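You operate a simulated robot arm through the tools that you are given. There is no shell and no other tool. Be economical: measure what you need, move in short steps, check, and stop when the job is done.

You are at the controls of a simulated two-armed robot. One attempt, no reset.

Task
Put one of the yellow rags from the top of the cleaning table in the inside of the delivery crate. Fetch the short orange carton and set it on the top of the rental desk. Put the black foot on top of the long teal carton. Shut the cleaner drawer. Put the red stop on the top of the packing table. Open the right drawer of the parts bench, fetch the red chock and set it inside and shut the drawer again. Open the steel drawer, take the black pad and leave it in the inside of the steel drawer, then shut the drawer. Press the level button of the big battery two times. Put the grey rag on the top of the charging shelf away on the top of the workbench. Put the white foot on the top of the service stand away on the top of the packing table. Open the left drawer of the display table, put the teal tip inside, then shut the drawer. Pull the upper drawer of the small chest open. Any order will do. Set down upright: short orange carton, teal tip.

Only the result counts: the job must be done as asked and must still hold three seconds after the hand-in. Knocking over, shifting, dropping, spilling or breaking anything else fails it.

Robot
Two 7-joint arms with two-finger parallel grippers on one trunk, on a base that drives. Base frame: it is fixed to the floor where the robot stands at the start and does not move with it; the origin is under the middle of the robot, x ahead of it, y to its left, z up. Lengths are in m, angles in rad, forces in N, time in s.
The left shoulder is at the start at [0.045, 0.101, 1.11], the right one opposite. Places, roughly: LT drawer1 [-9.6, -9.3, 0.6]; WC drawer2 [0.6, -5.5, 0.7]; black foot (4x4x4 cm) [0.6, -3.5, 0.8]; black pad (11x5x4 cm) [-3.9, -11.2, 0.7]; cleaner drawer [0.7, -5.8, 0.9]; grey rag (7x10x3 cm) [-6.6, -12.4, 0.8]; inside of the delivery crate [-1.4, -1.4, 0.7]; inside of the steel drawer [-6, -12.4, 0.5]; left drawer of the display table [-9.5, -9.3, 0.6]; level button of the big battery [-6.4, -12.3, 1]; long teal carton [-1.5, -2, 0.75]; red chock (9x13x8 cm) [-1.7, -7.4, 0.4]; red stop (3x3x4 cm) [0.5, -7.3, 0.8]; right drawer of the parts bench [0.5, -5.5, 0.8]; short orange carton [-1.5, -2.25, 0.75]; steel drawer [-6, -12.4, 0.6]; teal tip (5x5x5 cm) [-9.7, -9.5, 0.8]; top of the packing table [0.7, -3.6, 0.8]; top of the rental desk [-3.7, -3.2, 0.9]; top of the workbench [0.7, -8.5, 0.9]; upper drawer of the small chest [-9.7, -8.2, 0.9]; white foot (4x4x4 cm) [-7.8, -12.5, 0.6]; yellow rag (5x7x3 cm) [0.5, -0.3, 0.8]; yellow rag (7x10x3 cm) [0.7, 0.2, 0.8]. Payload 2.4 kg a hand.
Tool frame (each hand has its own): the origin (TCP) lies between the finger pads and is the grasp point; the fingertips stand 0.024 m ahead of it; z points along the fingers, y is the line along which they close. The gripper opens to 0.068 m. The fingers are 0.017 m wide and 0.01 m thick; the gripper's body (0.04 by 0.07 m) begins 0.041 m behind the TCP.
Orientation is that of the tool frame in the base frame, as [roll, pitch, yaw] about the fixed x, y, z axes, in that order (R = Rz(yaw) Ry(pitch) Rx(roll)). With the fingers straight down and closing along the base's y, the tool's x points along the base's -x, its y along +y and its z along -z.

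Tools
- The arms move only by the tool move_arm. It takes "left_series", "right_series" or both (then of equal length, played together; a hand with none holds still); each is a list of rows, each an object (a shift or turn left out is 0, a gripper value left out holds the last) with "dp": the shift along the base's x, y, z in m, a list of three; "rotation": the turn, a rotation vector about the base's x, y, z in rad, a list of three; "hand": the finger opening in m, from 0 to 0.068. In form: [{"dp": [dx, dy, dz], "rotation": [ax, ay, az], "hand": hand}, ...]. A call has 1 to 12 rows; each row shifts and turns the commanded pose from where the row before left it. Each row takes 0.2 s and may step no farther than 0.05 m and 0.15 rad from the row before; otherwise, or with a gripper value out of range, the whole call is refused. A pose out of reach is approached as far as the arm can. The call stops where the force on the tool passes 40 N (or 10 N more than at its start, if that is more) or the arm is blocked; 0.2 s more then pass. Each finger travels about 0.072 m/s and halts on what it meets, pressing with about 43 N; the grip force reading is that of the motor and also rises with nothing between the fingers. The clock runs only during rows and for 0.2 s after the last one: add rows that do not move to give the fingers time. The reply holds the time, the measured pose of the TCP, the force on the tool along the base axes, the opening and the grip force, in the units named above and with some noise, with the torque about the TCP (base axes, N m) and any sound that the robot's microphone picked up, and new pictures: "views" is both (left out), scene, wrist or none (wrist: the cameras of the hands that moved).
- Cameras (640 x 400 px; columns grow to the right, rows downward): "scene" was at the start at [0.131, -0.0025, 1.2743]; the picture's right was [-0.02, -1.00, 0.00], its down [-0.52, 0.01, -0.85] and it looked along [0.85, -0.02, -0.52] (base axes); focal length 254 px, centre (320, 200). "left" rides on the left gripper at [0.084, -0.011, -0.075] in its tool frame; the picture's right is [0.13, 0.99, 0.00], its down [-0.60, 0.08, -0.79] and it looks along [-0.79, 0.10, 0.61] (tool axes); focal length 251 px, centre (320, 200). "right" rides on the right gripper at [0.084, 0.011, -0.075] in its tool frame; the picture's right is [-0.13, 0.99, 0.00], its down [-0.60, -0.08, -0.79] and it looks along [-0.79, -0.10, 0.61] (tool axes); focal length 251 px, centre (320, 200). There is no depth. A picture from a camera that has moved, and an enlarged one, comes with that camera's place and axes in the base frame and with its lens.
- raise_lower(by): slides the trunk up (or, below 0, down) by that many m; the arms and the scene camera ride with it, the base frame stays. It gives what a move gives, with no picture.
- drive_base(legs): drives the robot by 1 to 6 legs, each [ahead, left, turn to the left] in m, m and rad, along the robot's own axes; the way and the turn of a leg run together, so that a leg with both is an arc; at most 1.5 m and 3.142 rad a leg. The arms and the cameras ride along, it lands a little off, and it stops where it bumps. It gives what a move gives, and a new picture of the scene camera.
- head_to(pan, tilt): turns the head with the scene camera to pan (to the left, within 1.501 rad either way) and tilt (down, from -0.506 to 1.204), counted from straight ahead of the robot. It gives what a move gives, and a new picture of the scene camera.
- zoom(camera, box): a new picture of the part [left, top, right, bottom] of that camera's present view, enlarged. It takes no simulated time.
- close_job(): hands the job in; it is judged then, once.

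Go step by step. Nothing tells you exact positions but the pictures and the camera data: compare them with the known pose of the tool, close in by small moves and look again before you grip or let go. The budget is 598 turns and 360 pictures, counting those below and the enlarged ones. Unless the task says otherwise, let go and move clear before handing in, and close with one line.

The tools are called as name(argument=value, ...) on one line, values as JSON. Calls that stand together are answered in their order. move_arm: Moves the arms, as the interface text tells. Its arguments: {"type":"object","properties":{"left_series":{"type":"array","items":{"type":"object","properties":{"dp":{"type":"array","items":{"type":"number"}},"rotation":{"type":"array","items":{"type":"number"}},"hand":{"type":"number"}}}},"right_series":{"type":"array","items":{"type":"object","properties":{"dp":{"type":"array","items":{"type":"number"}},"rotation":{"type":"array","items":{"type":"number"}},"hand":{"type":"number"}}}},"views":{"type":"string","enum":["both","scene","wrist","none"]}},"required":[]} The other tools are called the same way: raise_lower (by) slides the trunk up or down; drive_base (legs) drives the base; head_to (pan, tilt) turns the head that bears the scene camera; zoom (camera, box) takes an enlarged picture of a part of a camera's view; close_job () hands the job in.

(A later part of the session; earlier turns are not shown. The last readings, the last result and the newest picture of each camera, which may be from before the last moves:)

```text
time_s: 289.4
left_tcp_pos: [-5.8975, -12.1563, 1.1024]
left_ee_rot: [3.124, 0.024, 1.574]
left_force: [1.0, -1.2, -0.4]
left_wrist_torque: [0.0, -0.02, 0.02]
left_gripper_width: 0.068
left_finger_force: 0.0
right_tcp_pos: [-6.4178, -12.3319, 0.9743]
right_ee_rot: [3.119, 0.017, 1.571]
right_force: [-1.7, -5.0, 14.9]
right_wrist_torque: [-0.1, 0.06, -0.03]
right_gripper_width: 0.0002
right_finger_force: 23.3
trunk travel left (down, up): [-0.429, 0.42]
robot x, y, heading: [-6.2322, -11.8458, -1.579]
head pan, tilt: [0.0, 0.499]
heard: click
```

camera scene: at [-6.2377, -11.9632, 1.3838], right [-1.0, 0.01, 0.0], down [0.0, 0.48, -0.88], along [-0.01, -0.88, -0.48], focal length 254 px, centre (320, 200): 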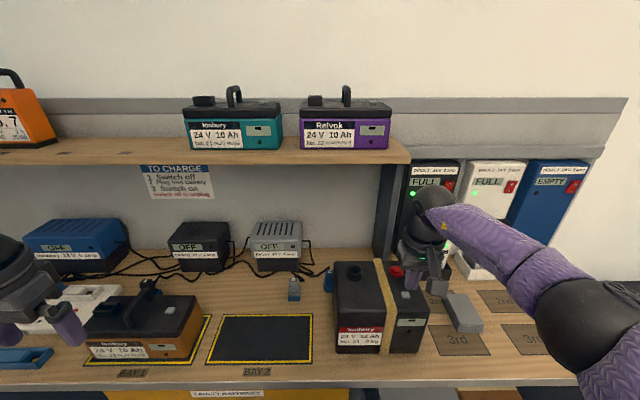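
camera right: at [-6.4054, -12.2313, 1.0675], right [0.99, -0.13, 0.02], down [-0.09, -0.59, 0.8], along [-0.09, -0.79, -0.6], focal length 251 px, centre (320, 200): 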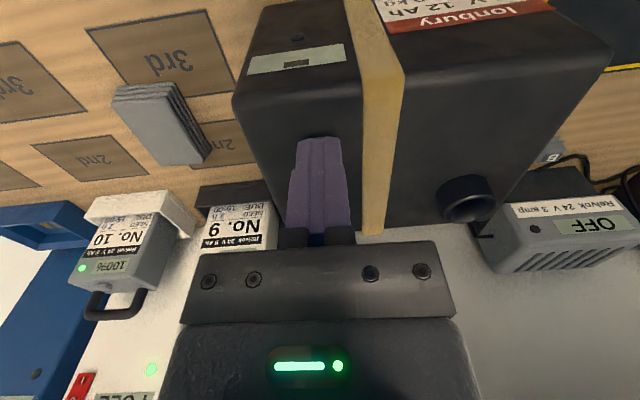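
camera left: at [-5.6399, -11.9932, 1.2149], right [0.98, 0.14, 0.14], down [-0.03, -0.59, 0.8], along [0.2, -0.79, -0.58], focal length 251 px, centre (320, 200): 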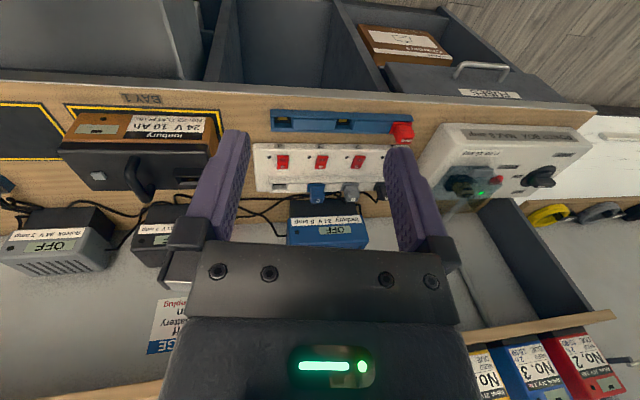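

Second click. I lift clear, then back off and head west to the display table and small chest with free hands.

move_arm(right_series=[{"dp": [0, 0, 0.02]}, {"dp": [0, 0, 0.04]}, {"dp": [0, 0.03, 0.03], "hand": 0.068}, {"dp": [0, 0.04, 0]}, {"dp": [0, 0.04, 0]}], views="none")

drive_base(legs=[[-0.4, 0, 0], [0, 0, -1.2]])

head_to(pan=0, tilt=0.3)

```text
time_s: 290.6
left_tcp_pos: [-5.898, -12.1566, 1.1028]
left_ee_rot: [3.124, 0.025, 1.575]
left_force: [0.0, -0.3, 0.7]
left_wrist_torque: [0.0, -0.02, 0.01]
left_gripper_width: 0.068
left_finger_force: 0.1
right_tcp_pos: [-6.418, -12.2191, 1.0639]
right_ee_rot: [3.122, 0.014, 1.568]
right_force: [0.5, 0.1, 0.5]
right_wrist_torque: [-0.06, 0.03, -0.02]
right_gripper_width: 0.0679
right_finger_force: 0.0
trunk travel left (down, up): [-0.429, 0.42]
robot x, y, heading: [-6.2322, -11.8454, -1.584]
head pan, tilt: [0.0, 0.499]
```

```text
time_s: 296.1
left_tcp_pos: [-6.4079, -11.8661, 1.1019]
left_ee_rot: [3.124, 0.025, 0.36]
left_force: [-0.1, -0.1, -0.2]
left_wrist_torque: [-0.03, 0.01, 0.02]
left_gripper_width: 0.068
left_finger_force: 0.0
right_tcp_pos: [-6.6481, -11.4013, 1.0629]
right_ee_rot: [3.12, 0.015, 0.357]
right_force: [-0.9, 0.8, 0.0]
right_wrist_torque: [0.0, 0.01, 0.02]
right_gripper_width: 0.068
right_finger_force: 0.2
trunk travel left (down, up): [-0.429, 0.42]
robot x, y, heading: [-6.2312, -11.4449, -2.797]
head pan, tilt: [0.0, 0.499]
camera scene: at [-6.3456, -11.4828, 1.3838], right [-0.34, 0.94, 0.0], down [0.45, 0.16, -0.88], along [-0.83, -0.3, -0.48], focal length 254 px, centre (320, 200)
```

scene: 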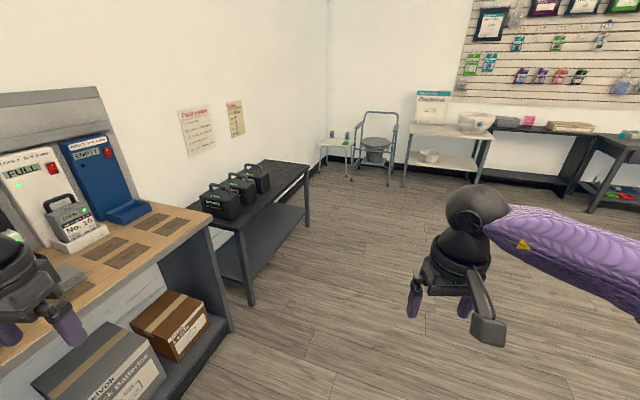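

```text
time_s: 296.9
left_tcp_pos: [-6.4095, -11.8656, 1.1017]
left_ee_rot: [3.122, 0.024, 0.361]
left_force: [0.6, 0.2, 0.0]
left_wrist_torque: [-0.02, 0.01, 0.0]
left_gripper_width: 0.0679
left_finger_force: 0.1
right_tcp_pos: [-6.6482, -11.4005, 1.0619]
right_ee_rot: [3.123, 0.014, 0.357]
right_force: [-0.3, 0.1, 0.3]
right_wrist_torque: [0.03, 0.01, 0.0]
right_gripper_width: 0.068
right_finger_force: 0.1
trunk travel left (down, up): [-0.429, 0.42]
robot x, y, heading: [-6.2313, -11.4436, -2.794]
head pan, tilt: [0.0, 0.3]
camera scene: at [-6.3478, -11.4836, 1.4021], right [-0.34, 0.94, 0.0], down [0.28, 0.1, -0.95], along [-0.9, -0.32, -0.3], focal length 254 px, centre (320, 200)
```

scene: 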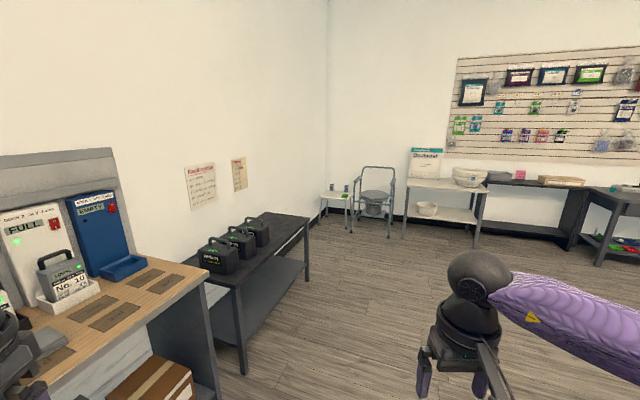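

I drive west along y≈-11.4 to x≈-8.5, then look north at the display counters.

drive_base(legs=[[0, 0, -0.35], [0.0, -0.2, 0], [1.2, 0, 0], [1.1, 0, 0]])

head_to(pan=-0.7, tilt=0.35)

```text
time_s: 310.6
left_tcp_pos: [-8.8706, -11.5359, 1.1012]
left_ee_rot: [3.122, 0.024, -0.011]
left_force: [0.6, 0.6, -0.5]
left_wrist_torque: [-0.01, -0.01, 0.01]
left_gripper_width: 0.0682
left_finger_force: 0.0
right_tcp_pos: [-8.927, -11.0169, 1.0647]
right_ee_rot: [3.12, 0.014, -0.011]
right_force: [0.3, 0.1, 0.0]
right_wrist_torque: [0.03, 0.03, 0.03]
right_gripper_width: 0.0681
right_finger_force: 0.0
trunk travel left (down, up): [-0.429, 0.42]
robot x, y, heading: [-8.5537, -11.2049, 3.117]
head pan, tilt: [0.0, 0.3]
camera scene: at [-8.677, -11.2027, 1.4021], right [0.02, 1.0, 0.0], down [0.3, -0.01, -0.96], along [-0.95, 0.02, -0.3], focal length 254 px, centre (320, 200)
```

scene: 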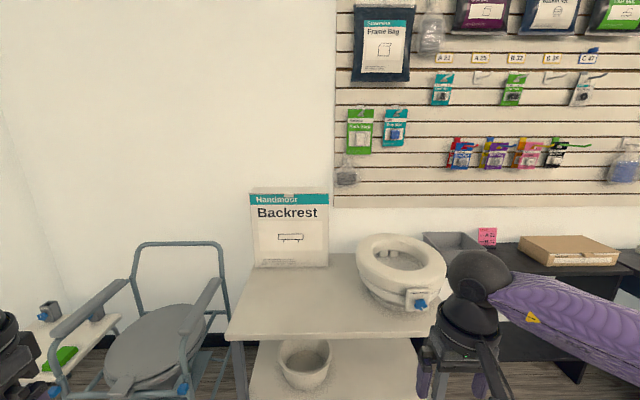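

```text
time_s: 311.7
left_tcp_pos: [-8.8704, -11.5351, 1.1015]
left_ee_rot: [3.123, 0.024, -0.011]
left_force: [-0.3, -0.6, -0.6]
left_wrist_torque: [0.02, -0.03, -0.01]
left_gripper_width: 0.0681
left_finger_force: 0.1
right_tcp_pos: [-8.9265, -11.0144, 1.0627]
right_ee_rot: [3.123, 0.016, -0.013]
right_force: [-0.7, -0.4, 0.5]
right_wrist_torque: [-0.02, -0.01, 0.01]
right_gripper_width: 0.0678
right_finger_force: 0.0
trunk travel left (down, up): [-0.429, 0.42]
robot x, y, heading: [-8.55, -11.2058, 3.121]
head pan, tilt: [-0.7, 0.351]
camera scene: at [-8.6534, -11.1433, 1.3975], right [0.66, 0.75, 0.0], down [0.26, -0.23, -0.94], along [-0.7, 0.62, -0.34], focal length 254 px, centre (320, 200)
```

scene: 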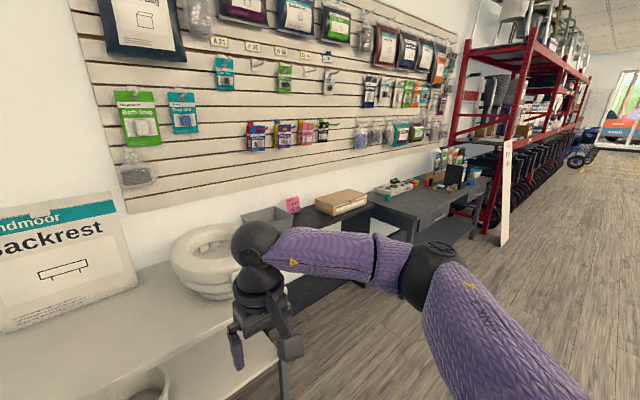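

drive_base(legs=[[0, -1.0, 0.02], [0, -0.9, 0]])

head_to(pan=0, tilt=0.5)

```text
time_s: 321.2
left_tcp_pos: [-8.8334, -9.6252, 1.1028]
left_ee_rot: [3.124, 0.024, -0.021]
left_force: [1.1, 0.4, -0.1]
left_wrist_torque: [-0.02, 0.03, 0.01]
left_gripper_width: 0.0679
left_finger_force: 0.0
right_tcp_pos: [-8.883, -9.1026, 1.0646]
right_ee_rot: [3.12, 0.013, -0.025]
right_force: [-0.5, -0.1, -0.6]
right_wrist_torque: [0.0, 0.0, -0.01]
right_gripper_width: 0.0681
right_finger_force: 0.0
trunk travel left (down, up): [-0.429, 0.42]
robot x, y, heading: [-8.5083, -9.2997, 3.105]
head pan, tilt: [-0.7, 0.351]
camera scene: at [-8.6112, -9.2346, 1.3974], right [0.67, 0.74, 0.0], down [0.26, -0.23, -0.94], along [-0.7, 0.63, -0.34], focal length 254 px, centre (320, 200)
```

scene: 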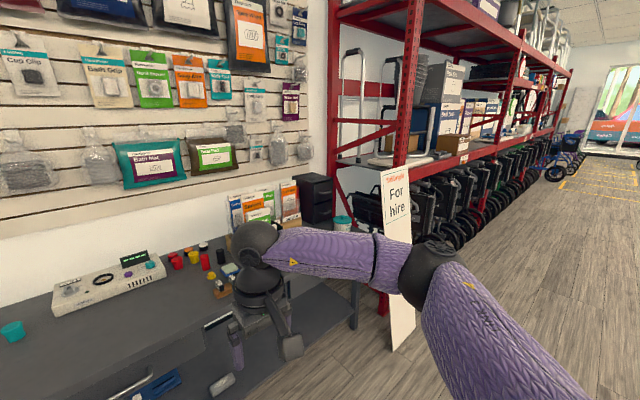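

```text
time_s: 322.3
left_tcp_pos: [-8.8328, -9.6246, 1.1015]
left_ee_rot: [3.124, 0.024, -0.022]
left_force: [-0.6, -0.8, -0.1]
left_wrist_torque: [0.01, -0.03, -0.03]
left_gripper_width: 0.0682
left_finger_force: 0.1
right_tcp_pos: [-8.8829, -9.1049, 1.0629]
right_ee_rot: [3.12, 0.014, -0.024]
right_force: [0.4, -0.2, -0.2]
right_wrist_torque: [0.01, 0.01, 0.02]
right_gripper_width: 0.068
right_finger_force: 0.2
trunk travel left (down, up): [-0.429, 0.42]
robot x, y, heading: [-8.5124, -9.2964, 3.108]
head pan, tilt: [0.0, 0.499]
camera scene: at [-8.633, -9.294, 1.3838], right [0.04, 1.0, 0.0], down [0.48, -0.02, -0.88], along [-0.88, 0.03, -0.48], focal length 254 px, centre (320, 200)
```

scene: 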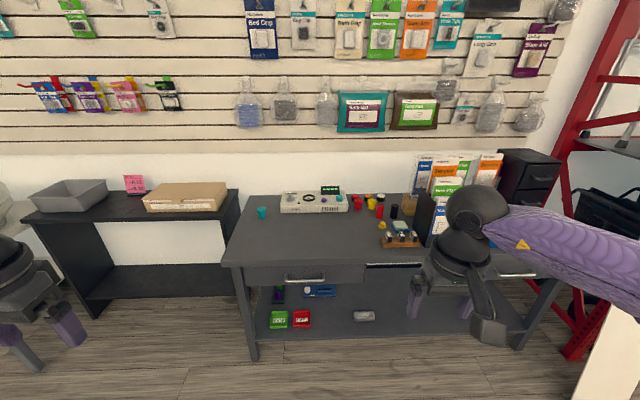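

zoom(camera="scene", box=[220, 130, 600, 360])

```text
1.68 times, centred on (410, 245) of scene
camera zoom: at [-8.633, -9.294, 1.3838], right [0.04, 1.0, 0.0], down [0.48, -0.02, -0.88], along [-0.88, 0.03, -0.48], focal length 427 px, centre (168, 124)
```

zoom: 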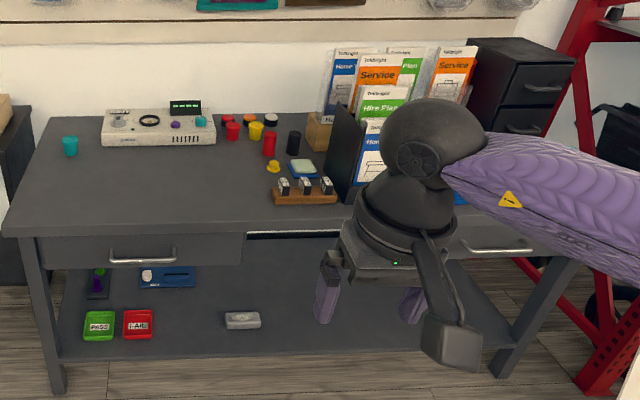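

Here is the display table: left drawer handle ≈[-9.38,-9.33,0.63], teal tip ≈[-9.66,-9.53], and the black small chest further right. I turn the left gripper to point forward (fingers vertical), as worked before.

move_arm(left_series=[{"dp": [-0.02, 0, -0.01], "rotation": [-0.0834, 0.0891, -0.0863]}, {"dp": [-0.02, 0.01, -0.01], "rotation": [-0.0834, 0.0891, -0.0863]}, {"dp": [-0.02, 0.01, -0.01], "rotation": [-0.0834, 0.0891, -0.0863]}, {"dp": [-0.02, 0.02, 0], "rotation": [-0.0834, 0.0891, -0.0863]}, {"dp": [0, 0.02, 0], "rotation": [-0.0834, 0.0891, -0.0863]}, {"rotation": [-0.0834, 0.0891, -0.0863]}, {"rotation": [-0.0834, 0.0891, -0.0863]}, {"rotation": [-0.0834, 0.0891, -0.0863]}, {"rotation": [-0.0834, 0.0891, -0.0863]}, {"rotation": [-0.0834, 0.0891, -0.0863]}, {"rotation": [-0.0834, 0.0891, -0.0863]}, {"rotation": [-0.0834, 0.0891, -0.0863]}], right_series=[{"dp": [0, 0, 0.03]}, {"dp": [0, 0, 0.03]}, {"dp": [0, 0, 0.03]}, {}, {}, {}, {}, {}, {}, {}, {}, {}], views="none")

move_arm(left_series=[{"rotation": [-0.0834, 0.0891, -0.0863]}, {"rotation": [-0.0834, 0.0891, -0.0863]}, {}], views="wrist")

```text
time_s: 324.9
left_tcp_pos: [-8.9144, -9.5654, 1.073]
left_ee_rot: [1.734, 0.172, -1.437]
left_force: [-0.8, 0.5, 0.8]
left_wrist_torque: [0.01, -0.02, 0.01]
left_gripper_width: 0.068
left_finger_force: 0.1
right_tcp_pos: [-8.8819, -9.1042, 1.1552]
right_ee_rot: [3.12, 0.014, -0.024]
right_force: [-0.3, 0.4, -0.5]
right_wrist_torque: [0.03, -0.02, 0.04]
right_gripper_width: 0.0679
right_finger_force: 0.0
trunk travel left (down, up): [-0.429, 0.42]
robot x, y, heading: [-8.5147, -9.2936, 3.107]
head pan, tilt: [0.0, 0.499]
```

```text
time_s: 325.7
left_tcp_pos: [-8.9131, -9.5648, 1.072]
left_ee_rot: [1.548, 0.012, -1.627]
left_force: [0.0, 0.9, 0.0]
left_wrist_torque: [0.0, 0.02, -0.01]
left_gripper_width: 0.0681
left_finger_force: 0.0
right_tcp_pos: [-8.883, -9.1052, 1.1545]
right_ee_rot: [3.118, 0.015, -0.024]
right_force: [0.0, 0.3, -0.5]
right_wrist_torque: [0.0, 0.01, 0.03]
right_gripper_width: 0.0677
right_finger_force: 0.0
trunk travel left (down, up): [-0.429, 0.42]
robot x, y, heading: [-8.5122, -9.2929, 3.106]
head pan, tilt: [0.0, 0.499]
camera left: at [-8.8443, -9.6532, 1.0578], right [0.01, -0.14, 0.99], down [0.83, 0.56, 0.07], along [-0.56, 0.82, 0.12], focal length 251 px, centre (320, 200)
```

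left: 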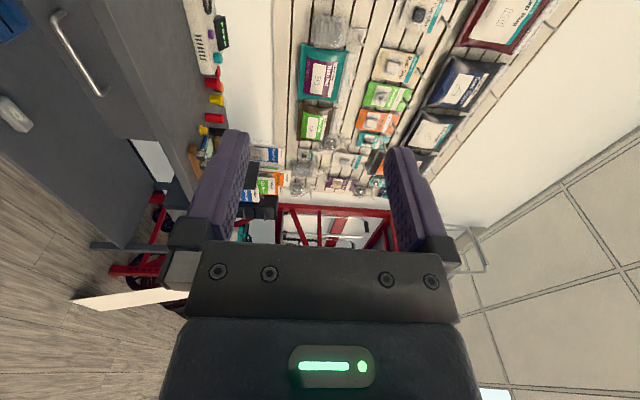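

drive_base(legs=[[0, -0.235, 0.035], [0.3, 0, 0]])

raise_lower(by=-0.377)

move_arm(left_series=[{}])

```text
time_s: 329.1
left_tcp_pos: [-9.2025, -9.3445, 1.0724]
left_ee_rot: [1.551, 0.013, -1.595]
left_force: [-0.4, -0.6, -0.6]
left_wrist_torque: [0.0, -0.01, 0.0]
left_gripper_width: 0.0678
left_finger_force: 0.0
right_tcp_pos: [-9.187, -8.8826, 1.1548]
right_ee_rot: [3.121, 0.013, 0.009]
right_force: [0.8, -0.7, -0.9]
right_wrist_torque: [-0.01, 0.01, -0.02]
right_gripper_width: 0.0681
right_finger_force: 0.1
trunk travel left (down, up): [-0.429, 0.42]
robot x, y, heading: [-8.8071, -9.0608, 3.143]
head pan, tilt: [0.0, 0.499]
camera scene: at [-8.9317, -9.0635, 1.3837], right [0.0, 1.0, 0.0], down [0.48, 0.0, -0.88], along [-0.88, 0.0, -0.48], focal length 254 px, centre (320, 200)
```

scene: 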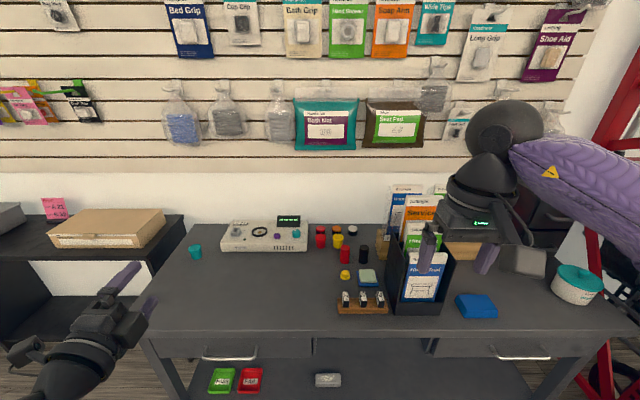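

```text
time_s: 332.8
left_tcp_pos: [-9.2015, -9.3427, 0.6956]
left_ee_rot: [1.551, 0.014, -1.594]
left_force: [-0.6, 0.0, 0.6]
left_wrist_torque: [-0.02, -0.04, 0.01]
left_gripper_width: 0.0681
left_finger_force: 0.2
right_tcp_pos: [-9.1876, -8.8823, 0.777]
right_ee_rot: [3.122, 0.014, 0.008]
right_force: [-0.3, 0.8, 0.6]
right_wrist_torque: [0.02, 0.01, 0.0]
right_gripper_width: 0.0682
right_finger_force: 0.0
trunk travel left (down, up): [-0.052, 0.797]
robot x, y, heading: [-8.805, -9.0622, 3.145]
head pan, tilt: [0.0, 0.499]
```

```text
time_s: 333.1
left_tcp_pos: [-9.2023, -9.3431, 0.6961]
left_ee_rot: [1.551, 0.014, -1.596]
left_force: [-0.4, 0.8, 0.5]
left_wrist_torque: [-0.03, 0.01, 0.01]
left_gripper_width: 0.0679
left_finger_force: 0.0
right_tcp_pos: [-9.1869, -8.8832, 0.7769]
right_ee_rot: [3.12, 0.013, 0.008]
right_force: [-0.8, 0.0, 0.0]
right_wrist_torque: [-0.03, 0.02, 0.01]
right_gripper_width: 0.0681
right_finger_force: 0.1
trunk travel left (down, up): [-0.052, 0.797]
robot x, y, heading: [-8.8102, -9.0623, 3.14]
head pan, tilt: [0.0, 0.499]
camera scene: at [-9.0227, -9.0633, 0.9993], right [0.0, 1.0, 0.0], down [0.48, 0.0, -0.88], along [-0.88, 0.0, -0.48], focal length 254 px, centre (320, 200)
camera left: at [-9.1305, -9.4291, 0.681], right [0.02, -0.14, 0.99], down [0.81, 0.58, 0.07], along [-0.59, 0.8, 0.13], focal length 251 px, centre (320, 200)
```

scene: 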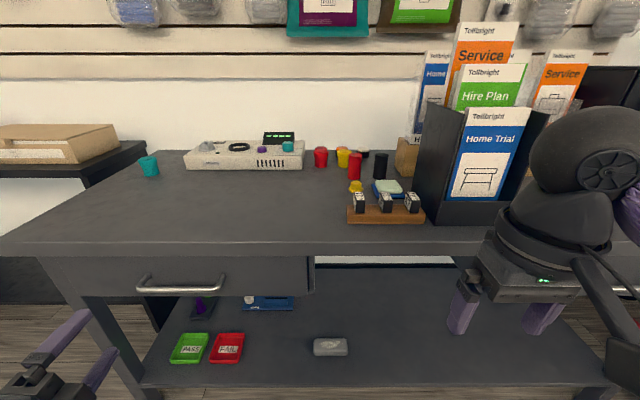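
left: 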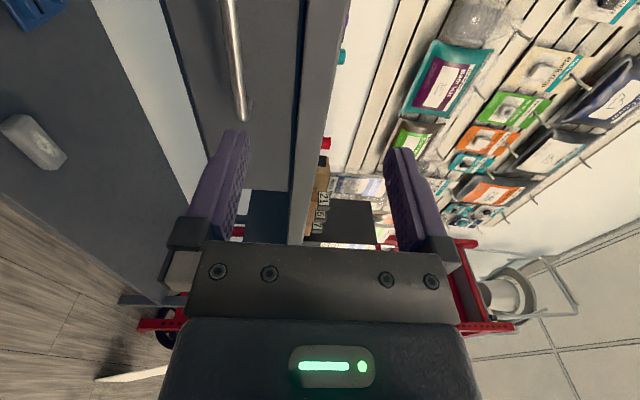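

Handle triangulated: [-9.372,-9.329,0.626]. I move down in front of it then advance.

move_arm(left_series=[{"dp": [0, 0.007, -0.035]}, {"dp": [0, 0.007, -0.035]}, {"dp": [-0.04, 0, 0]}, {"dp": [-0.04, 0, 0]}, {"dp": [-0.03, 0, 0]}, {}], views="wrist")

```text
time_s: 334.6
left_tcp_pos: [-9.3112, -9.3301, 0.6225]
left_ee_rot: [1.551, 0.013, -1.597]
left_force: [0.0, -0.6, -0.4]
left_wrist_torque: [0.01, -0.01, -0.01]
left_gripper_width: 0.0681
left_finger_force: 0.2
right_tcp_pos: [-9.1872, -8.8818, 0.7781]
right_ee_rot: [3.119, 0.013, 0.009]
right_force: [-0.4, 0.1, 0.1]
right_wrist_torque: [-0.02, -0.02, 0.0]
right_gripper_width: 0.0681
right_finger_force: 0.2
trunk travel left (down, up): [-0.052, 0.797]
robot x, y, heading: [-8.8094, -9.0619, 3.138]
head pan, tilt: [0.0, 0.499]
camera left: at [-9.2405, -9.4161, 0.6092], right [0.02, -0.14, 0.99], down [0.81, 0.58, 0.07], along [-0.59, 0.8, 0.12], focal length 251 px, centre (320, 200)
```

left: 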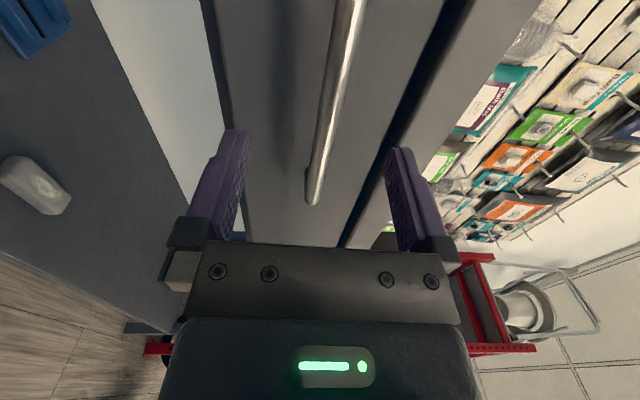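

move_arm(left_series=[{"dp": [-0.02, 0, 0]}, {"dp": [-0.02, 0, 0.002]}, {"dp": [-0.012, 0, 0]}, {"hand": 0}, {"hand": 0}, {"hand": 0}, {"hand": 0}, {"hand": 0}], views="wrist")

```text
time_s: 336.4
left_tcp_pos: [-9.3615, -9.3302, 0.6283]
left_ee_rot: [1.548, 0.013, -1.595]
left_force: [-2.3, -2.1, 14.2]
left_wrist_torque: [-0.45, -0.11, -0.12]
left_gripper_width: 0.0119
left_finger_force: 32.5
right_tcp_pos: [-9.1868, -8.8835, 0.7788]
right_ee_rot: [3.12, 0.015, 0.009]
right_force: [0.3, -0.2, 0.1]
right_wrist_torque: [-0.04, -0.01, -0.01]
right_gripper_width: 0.068
right_finger_force: 0.1
trunk travel left (down, up): [-0.052, 0.797]
robot x, y, heading: [-8.8059, -9.0629, 3.141]
head pan, tilt: [0.0, 0.499]
camera left: at [-9.2912, -9.4157, 0.6139], right [0.02, -0.14, 0.99], down [0.81, 0.58, 0.07], along [-0.59, 0.8, 0.13], focal length 251 px, centre (320, 200)
```

left: 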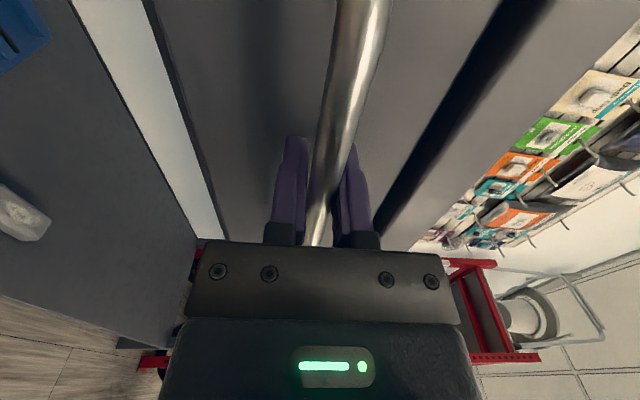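

Gripped. Pull the drawer.

move_arm(left_series=[{"dp": [0.01, 0, 0.001]}, {"dp": [0.02, 0, 0]}, {"dp": [0.02, 0, 0]}, {"dp": [0.02, 0, 0]}, {"dp": [0.02, 0, 0]}, {"dp": [0.02, 0, 0]}, {}], views="none")

drive_base(legs=[[-0.1, 0, 0]])

```text
time_s: 337.9
left_tcp_pos: [-9.2528, -9.3293, 0.6271]
left_ee_rot: [1.55, 0.011, -1.593]
left_force: [0.1, -19.6, 19.0]
left_wrist_torque: [-0.42, -0.12, 0.32]
left_gripper_width: 0.0117
left_finger_force: 32.2
right_tcp_pos: [-9.1859, -8.8836, 0.7784]
right_ee_rot: [3.121, 0.016, 0.008]
right_force: [-0.2, -1.6, 0.4]
right_wrist_torque: [0.0, 0.0, 0.02]
right_gripper_width: 0.0679
right_finger_force: 0.0
trunk travel left (down, up): [-0.052, 0.797]
robot x, y, heading: [-8.8087, -9.0618, 3.141]
head pan, tilt: [0.0, 0.499]
```

```text
time_s: 339.1
left_tcp_pos: [-9.1536, -9.33, 0.6274]
left_ee_rot: [1.549, 0.014, -1.594]
left_force: [1.7, -26.8, 18.9]
left_wrist_torque: [-0.41, -0.18, 0.06]
left_gripper_width: 0.0117
left_finger_force: 32.3
right_tcp_pos: [-9.0859, -8.8829, 0.7786]
right_ee_rot: [3.12, 0.016, 0.008]
right_force: [-0.5, 0.1, 0.8]
right_wrist_torque: [0.01, -0.02, -0.02]
right_gripper_width: 0.0679
right_finger_force: 0.1
trunk travel left (down, up): [-0.052, 0.797]
robot x, y, heading: [-8.7081, -9.0656, 3.137]
head pan, tilt: [0.0, 0.499]
camera scene: at [-8.9213, -9.0644, 0.9996], right [0.0, 1.0, 0.0], down [0.48, 0.0, -0.88], along [-0.88, 0.0, -0.48], focal length 254 px, centre (320, 200)
```

scene: 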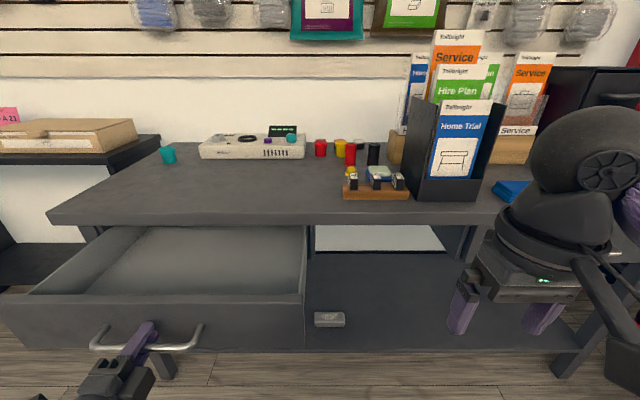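

The drawer works, but with it open the tip is beyond reach. I push it closed again (still holding the bar), fetch the tip first with the right hand, then reopen.

drive_base(legs=[[0.1, 0, 0]])

move_arm(left_series=[{"dp": [-0.02, 0, -0.001]}, {"dp": [-0.02, 0, 0]}, {"dp": [-0.02, 0, 0]}, {"dp": [-0.02, 0, 0]}, {"dp": [-0.015, 0, 0]}, {"dp": [-0.01, 0, 0]}, {"hand": 0.068}, {"hand": 0.068}, {"hand": 0.068}, {"dp": [0.04, 0, 0]}, {"dp": [0.04, 0, 0]}, {"dp": [0.04, 0, 0]}], views="scene")

```text
time_s: 340.2
left_tcp_pos: [-9.2527, -9.3291, 0.6275]
left_ee_rot: [1.55, 0.013, -1.594]
left_force: [-2.5, -20.3, 11.2]
left_wrist_torque: [-0.46, -0.09, 0.27]
left_gripper_width: 0.0116
left_finger_force: 32.3
right_tcp_pos: [-9.1853, -8.8825, 0.7778]
right_ee_rot: [3.12, 0.013, 0.006]
right_force: [-0.3, -0.3, -0.7]
right_wrist_torque: [0.02, 0.03, -0.01]
right_gripper_width: 0.0679
right_finger_force: 0.0
trunk travel left (down, up): [-0.052, 0.797]
robot x, y, heading: [-8.8078, -9.0657, 3.136]
head pan, tilt: [0.0, 0.499]
camera scene: at [-9.0204, -9.0638, 0.9994], right [0.0, 1.0, 0.0], down [0.48, 0.0, -0.88], along [-0.88, 0.0, -0.48], focal length 254 px, centre (320, 200)
```

scene: 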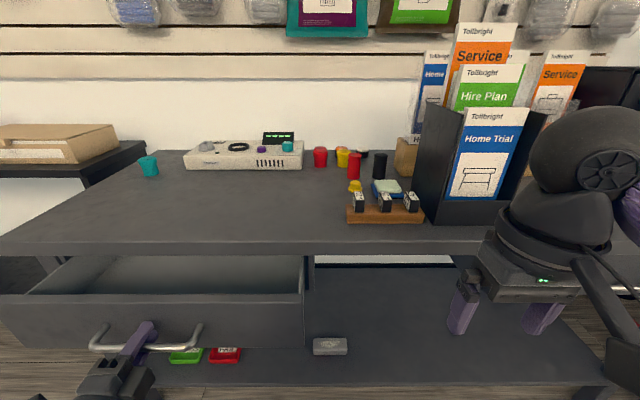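

```text
time_s: 342.8
left_tcp_pos: [-9.2381, -9.3297, 0.6268]
left_ee_rot: [1.549, 0.01, -1.594]
left_force: [-0.1, -0.2, 0.7]
left_wrist_torque: [0.01, 0.01, -0.01]
left_gripper_width: 0.0676
left_finger_force: 0.0
right_tcp_pos: [-9.1857, -8.8822, 0.7783]
right_ee_rot: [3.121, 0.013, 0.006]
right_force: [0.4, -0.5, 0.1]
right_wrist_torque: [0.01, -0.04, -0.02]
right_gripper_width: 0.0678
right_finger_force: 0.0
trunk travel left (down, up): [-0.052, 0.797]
robot x, y, heading: [-8.8057, -9.0602, 3.144]
head pan, tilt: [0.0, 0.499]
camera scene: at [-9.0211, -9.0629, 0.9992], right [0.0, 1.0, 0.0], down [0.48, 0.0, -0.88], along [-0.88, 0.0, -0.48], focal length 254 px, centre (320, 200)
```

scene: 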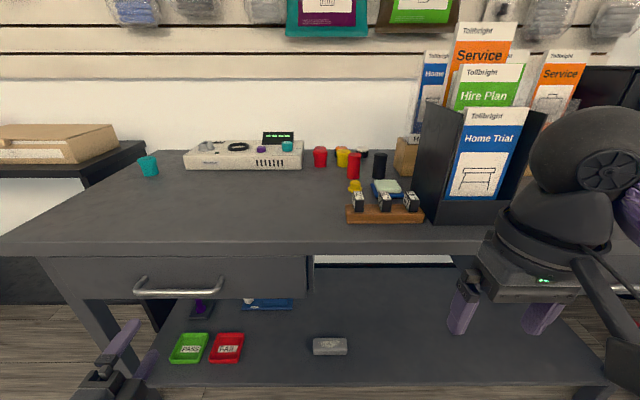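

Drawer closed again. Teal tip is at ≈[-9.71,-9.55,0.737]. I back off, raise, shift left and tilt the right hand ~28° forward to extend its reach.

drive_base(legs=[[-0.3, 0, 0]])

raise_lower(by=0.2)

move_arm(left_series=[{"dp": [0, 0, 0.04]}, {"dp": [0, 0, 0.04]}, {"dp": [0, 0, 0.04]}, {}, {}, {}], right_series=[{"dp": [-0.03, 0, 0], "rotation": [0, 0.125, 0]}, {"dp": [-0.03, 0, 0], "rotation": [0, 0.125, 0]}, {"dp": [-0.03, 0, -0.02], "rotation": [0, 0.125, 0]}, {"dp": [-0.02, 0, -0.02], "rotation": [0, 0.125, 0]}, {}, {}], views="none")

drive_base(legs=[[0, 0.64, 0], [0.35, 0, 0]])

```text
time_s: 344.9
left_tcp_pos: [-8.9398, -9.3305, 0.6268]
left_ee_rot: [1.55, 0.013, -1.592]
left_force: [0.4, 0.1, 0.2]
left_wrist_torque: [0.02, -0.02, 0.03]
left_gripper_width: 0.0682
left_finger_force: 0.1
right_tcp_pos: [-8.887, -8.8837, 0.7773]
right_ee_rot: [3.119, 0.014, 0.007]
right_force: [-0.6, -0.4, -0.5]
right_wrist_torque: [0.01, -0.02, 0.0]
right_gripper_width: 0.0681
right_finger_force: 0.0
trunk travel left (down, up): [-0.052, 0.797]
robot x, y, heading: [-8.5117, -9.065, 3.135]
head pan, tilt: [0.0, 0.499]
camera scene: at [-8.7222, -9.0641, 0.9992], right [0.0, 1.0, 0.0], down [0.48, 0.0, -0.88], along [-0.88, 0.0, -0.48], focal length 254 px, centre (320, 200)
```

scene: 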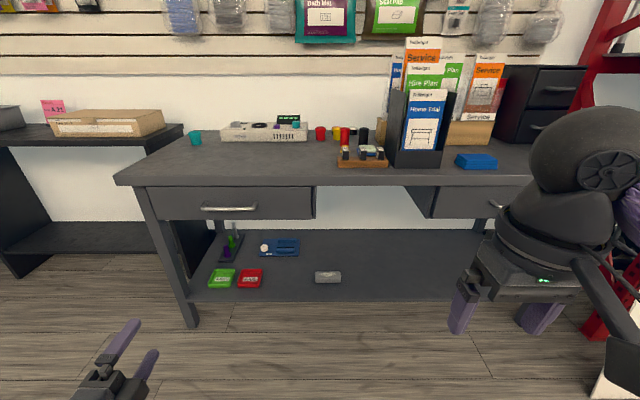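

```text
time_s: 347.1
left_tcp_pos: [-8.9413, -9.3314, 0.8271]
left_ee_rot: [1.55, 0.012, -1.592]
left_force: [-0.1, -0.3, -0.6]
left_wrist_torque: [-0.04, 0.0, 0.01]
left_gripper_width: 0.0681
left_finger_force: 0.2
right_tcp_pos: [-8.887, -8.884, 0.9784]
right_ee_rot: [3.12, 0.014, 0.007]
right_force: [-0.1, -0.8, -0.5]
right_wrist_torque: [0.01, -0.03, 0.02]
right_gripper_width: 0.0683
right_finger_force: 0.0
trunk travel left (down, up): [-0.252, 0.597]
robot x, y, heading: [-8.5127, -9.0638, 3.143]
head pan, tilt: [0.0, 0.499]
```

```text
time_s: 348.4
left_tcp_pos: [-8.9399, -9.332, 0.9472]
left_ee_rot: [1.55, 0.012, -1.59]
left_force: [0.4, -0.2, -0.1]
left_wrist_torque: [-0.01, 0.01, 0.04]
left_gripper_width: 0.0679
left_finger_force: 0.0
right_tcp_pos: [-8.9946, -8.8841, 0.9366]
right_ee_rot: [3.124, 0.514, 0.008]
right_force: [0.5, -0.3, -0.3]
right_wrist_torque: [-0.01, 0.02, 0.01]
right_gripper_width: 0.0679
right_finger_force: 0.1
trunk travel left (down, up): [-0.252, 0.597]
robot x, y, heading: [-8.5081, -9.0645, 3.141]
head pan, tilt: [0.0, 0.499]
```

```text
time_s: 353.9
left_tcp_pos: [-9.3004, -9.9677, 0.9459]
left_ee_rot: [1.55, 0.012, -1.604]
left_force: [0.3, 1.6, -0.6]
left_wrist_torque: [0.0, -0.05, 0.02]
left_gripper_width: 0.0681
left_finger_force: 0.2
right_tcp_pos: [-9.3487, -9.5176, 0.9378]
right_ee_rot: [3.124, 0.513, -0.006]
right_force: [0.1, -0.5, 0.8]
right_wrist_torque: [-0.04, -0.03, -0.03]
right_gripper_width: 0.068
right_finger_force: 0.0
trunk travel left (down, up): [-0.252, 0.597]
robot x, y, heading: [-8.8684, -9.7041, 3.129]
head pan, tilt: [0.0, 0.499]
camera scene: at [-9.0187, -9.7042, 1.205], right [0.02, 1.0, 0.0], down [0.48, -0.01, -0.88], along [-0.88, 0.01, -0.48], focal length 254 px, centre (320, 200)
```

scene: 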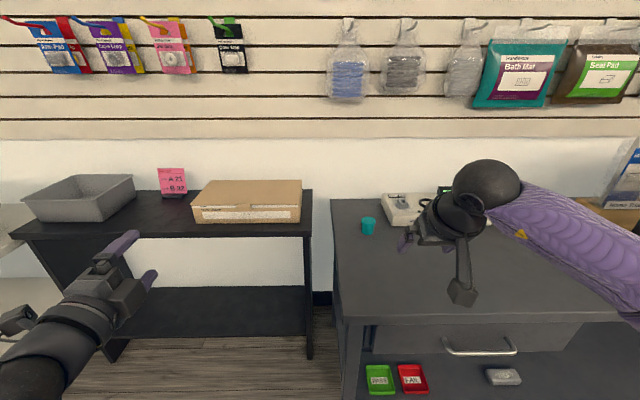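

move_arm(left_series=[{"dp": [0.02, 0, 0.04]}, {"dp": [0.02, 0, 0.04]}], views="none")

drive_base(legs=[[0.24, 0, 0.012]])

move_arm(right_series=[{"dp": [0, -0.02, -0.03]}, {"dp": [0, 0, -0.03]}, {}])

```text
time_s: 354.5
left_tcp_pos: [-9.2626, -9.9673, 1.0258]
left_ee_rot: [1.549, 0.011, -1.605]
left_force: [0.5, -0.5, -0.3]
left_wrist_torque: [0.01, 0.03, -0.03]
left_gripper_width: 0.0681
left_finger_force: 0.0
right_tcp_pos: [-9.349, -9.5184, 0.9383]
right_ee_rot: [3.124, 0.513, -0.005]
right_force: [0.0, -0.9, 0.0]
right_wrist_torque: [0.02, 0.04, 0.04]
right_gripper_width: 0.0681
right_finger_force: 0.0
trunk travel left (down, up): [-0.252, 0.597]
robot x, y, heading: [-8.868, -9.7036, 3.126]
head pan, tilt: [0.0, 0.499]
```

```text
time_s: 356.3
left_tcp_pos: [-9.4992, -9.9703, 1.027]
left_ee_rot: [1.55, 0.012, -1.592]
left_force: [0.1, 0.1, -0.4]
left_wrist_torque: [0.0, 0.01, 0.0]
left_gripper_width: 0.0679
left_finger_force: 0.0
right_tcp_pos: [-9.5923, -9.5228, 0.937]
right_ee_rot: [3.125, 0.513, 0.007]
right_force: [-0.3, 0.0, -0.4]
right_wrist_torque: [-0.02, 0.0, 0.01]
right_gripper_width: 0.0681
right_finger_force: 0.0
trunk travel left (down, up): [-0.252, 0.597]
robot x, y, heading: [-9.1075, -9.7028, 3.137]
head pan, tilt: [0.0, 0.499]
camera scene: at [-9.2595, -9.704, 1.205], right [0.0, 1.0, 0.0], down [0.48, 0.0, -0.88], along [-0.88, 0.0, -0.48], focal length 254 px, centre (320, 200)
```

scene: 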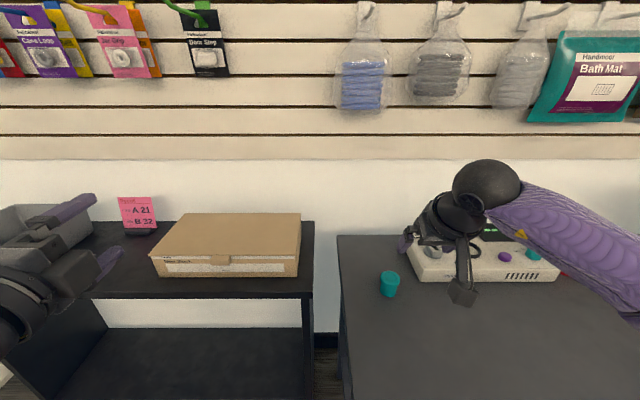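

```text
time_s: 357.1
left_tcp_pos: [-9.4987, -9.9718, 1.0263]
left_ee_rot: [1.55, 0.01, -1.589]
left_force: [-0.2, -0.4, 0.1]
left_wrist_torque: [0.03, -0.03, 0.04]
left_gripper_width: 0.0677
left_finger_force: 0.1
right_tcp_pos: [-9.5943, -9.5426, 0.877]
right_ee_rot: [3.125, 0.514, 0.009]
right_force: [-0.4, 0.0, 0.6]
right_wrist_torque: [0.02, -0.02, 0.01]
right_gripper_width: 0.0677
right_finger_force: 0.1
trunk travel left (down, up): [-0.252, 0.597]
robot x, y, heading: [-9.1071, -9.7009, 3.137]
head pan, tilt: [0.0, 0.499]
camera scene: at [-9.2595, -9.7039, 1.205], right [0.0, 1.0, 0.0], down [0.48, 0.0, -0.88], along [-0.88, 0.0, -0.48], focal length 254 px, centre (320, 200)
camera right: at [-9.4815, -9.551, 0.9021], right [-0.1, -0.99, 0.08], down [-0.14, 0.09, 0.99], along [-0.99, 0.08, -0.15], focal length 251 px, centre (320, 200)
```

scene: 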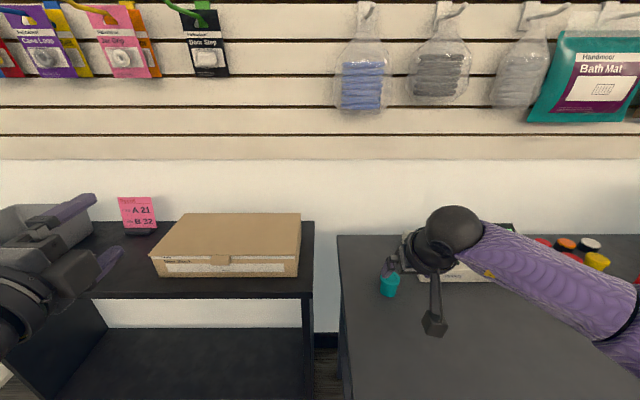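
right: 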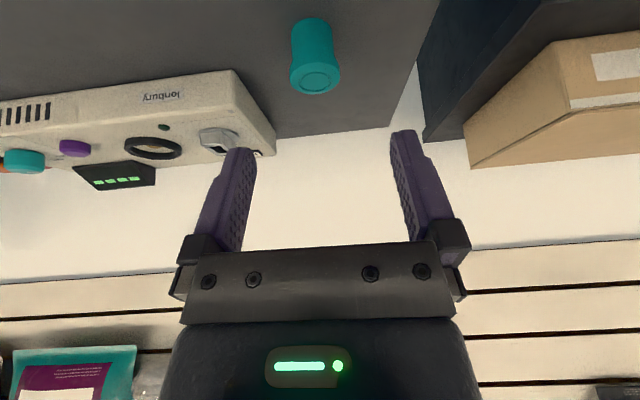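

Tip triangulated at [-9.693,-9.540,0.735]. I go to a pre-grasp along the tilted tool axis.

move_arm(right_series=[{"dp": [-0.025, 0.002, -0.027]}, {"dp": [-0.02, 0, -0.028]}, {}], views="wrist")

```text
time_s: 357.9
left_tcp_pos: [-9.4991, -9.9714, 1.0262]
left_ee_rot: [1.55, 0.011, -1.592]
left_force: [0.4, 0.3, -0.1]
left_wrist_torque: [0.04, -0.03, 0.01]
left_gripper_width: 0.068
left_finger_force: 0.1
right_tcp_pos: [-9.6378, -9.5405, 0.822]
right_ee_rot: [3.125, 0.514, 0.008]
right_force: [-0.1, -0.1, 0.2]
right_wrist_torque: [0.01, -0.03, -0.02]
right_gripper_width: 0.0679
right_finger_force: 0.0
trunk travel left (down, up): [-0.252, 0.597]
robot x, y, heading: [-9.1095, -9.7024, 3.139]
head pan, tilt: [0.0, 0.499]
camera right: at [-9.5254, -9.5494, 0.8462], right [-0.1, -0.99, 0.08], down [-0.14, 0.09, 0.99], along [-0.99, 0.08, -0.15], focal length 251 px, centre (320, 200)
```

right: 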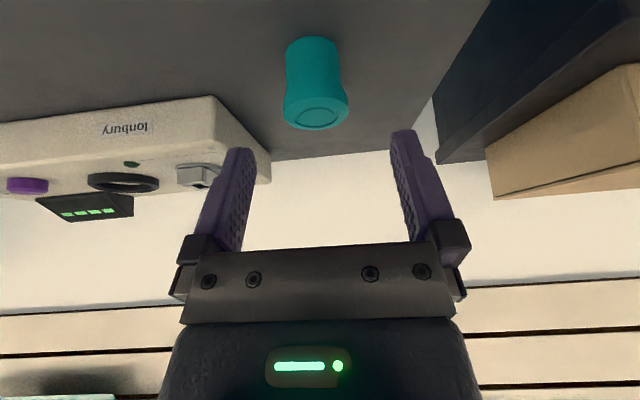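

move_arm(right_series=[{"dp": [-0.02, 0.001, -0.03]}, {"dp": [-0.02, 0.001, -0.028]}, {"dp": [-0.012, 0, -0.016]}, {}], views="wrist")

```text
time_s: 358.9
left_tcp_pos: [-9.4994, -9.9696, 1.0266]
left_ee_rot: [1.549, 0.011, -1.594]
left_force: [-0.7, 0.0, 1.0]
left_wrist_torque: [-0.01, 0.02, 0.02]
left_gripper_width: 0.0682
left_finger_force: 0.1
right_tcp_pos: [-9.6845, -9.5391, 0.7499]
right_ee_rot: [3.123, 0.515, 0.01]
right_force: [0.1, 0.4, 1.0]
right_wrist_torque: [-0.02, -0.01, 0.01]
right_gripper_width: 0.0679
right_finger_force: 0.1
right hand out of reach, approached as far as the arm can: row 3
trunk travel left (down, up): [-0.252, 0.597]
robot x, y, heading: [-9.1086, -9.7052, 3.142]
head pan, tilt: [0.0, 0.499]
camera right: at [-9.5723, -9.5479, 0.7733], right [-0.09, -0.99, 0.08], down [-0.14, 0.09, 0.99], along [-0.99, 0.08, -0.14], focal length 251 px, centre (320, 200)
```

right: 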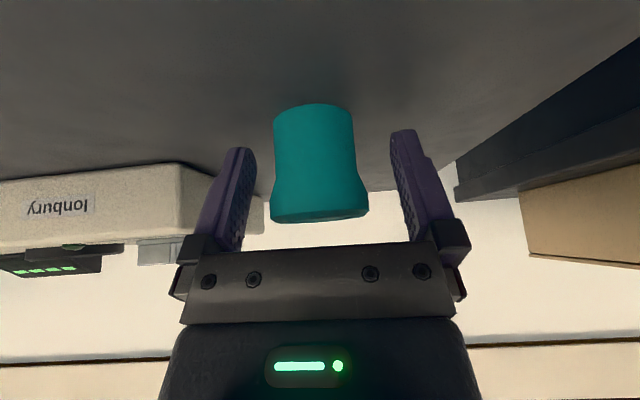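

The tip is between the fingers. Close.

move_arm(right_series=[{"hand": 0.02}, {"hand": 0.02}, {"hand": 0.02}, {"hand": 0.02}, {}], views="wrist")

```text
time_s: 360.1
left_tcp_pos: [-9.4981, -9.9717, 1.0262]
left_ee_rot: [1.55, 0.01, -1.593]
left_force: [0.1, 0.4, -0.3]
left_wrist_torque: [-0.02, -0.01, 0.01]
left_gripper_width: 0.0678
left_finger_force: 0.1
right_tcp_pos: [-9.6842, -9.5396, 0.7495]
right_ee_rot: [3.125, 0.516, 0.008]
right_force: [-0.9, 0.1, 3.1]
right_wrist_torque: [-0.03, 0.02, -0.02]
right_gripper_width: 0.0424
right_finger_force: 42.8
trunk travel left (down, up): [-0.252, 0.597]
robot x, y, heading: [-9.1031, -9.7056, 3.136]
head pan, tilt: [0.0, 0.499]
camera right: at [-9.5722, -9.5476, 0.7734], right [-0.1, -0.99, 0.08], down [-0.14, 0.09, 0.99], along [-0.99, 0.08, -0.14], focal length 251 px, centre (320, 200)
```

right: 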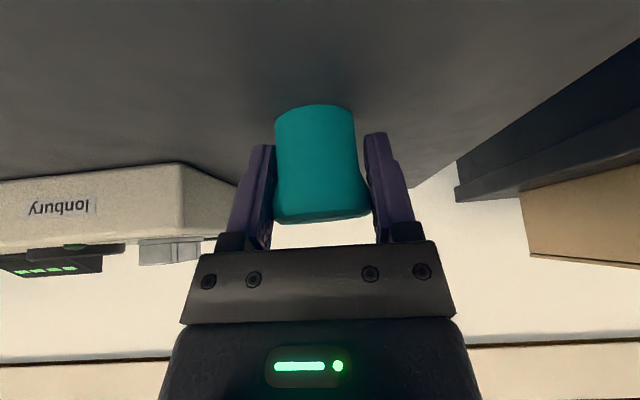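

move_arm(right_series=[{"dp": [0, 0, 0.03]}, {"dp": [0.02, 0, 0.04]}, {"dp": [0.03, 0, 0.035]}, {"dp": [0.03, 0, 0.035]}, {"dp": [0.03, 0, 0.035]}, {}], views="wrist")

```text
time_s: 361.5
left_tcp_pos: [-9.5001, -9.9717, 1.0268]
left_ee_rot: [1.551, 0.012, -1.589]
left_force: [-0.5, -0.3, -0.3]
left_wrist_torque: [0.01, 0.01, 0.0]
left_gripper_width: 0.0682
left_finger_force: 0.0
right_tcp_pos: [-9.5745, -9.5386, 0.9217]
right_ee_rot: [3.124, 0.514, 0.006]
right_force: [0.1, -0.2, 0.4]
right_wrist_torque: [0.02, 0.01, -0.01]
right_gripper_width: 0.0421
right_finger_force: 42.8
trunk travel left (down, up): [-0.252, 0.597]
robot x, y, heading: [-9.1095, -9.7047, 3.14]
head pan, tilt: [0.0, 0.499]
camera right: at [-9.4627, -9.5471, 0.947], right [-0.1, -0.99, 0.08], down [-0.14, 0.09, 0.99], along [-0.99, 0.08, -0.14], focal length 251 px, centre (320, 200)
```

right: 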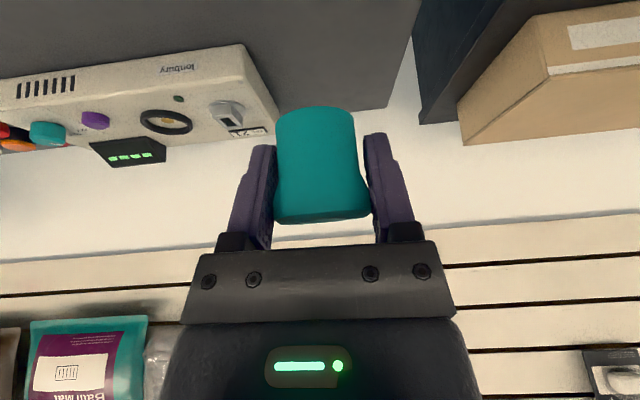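

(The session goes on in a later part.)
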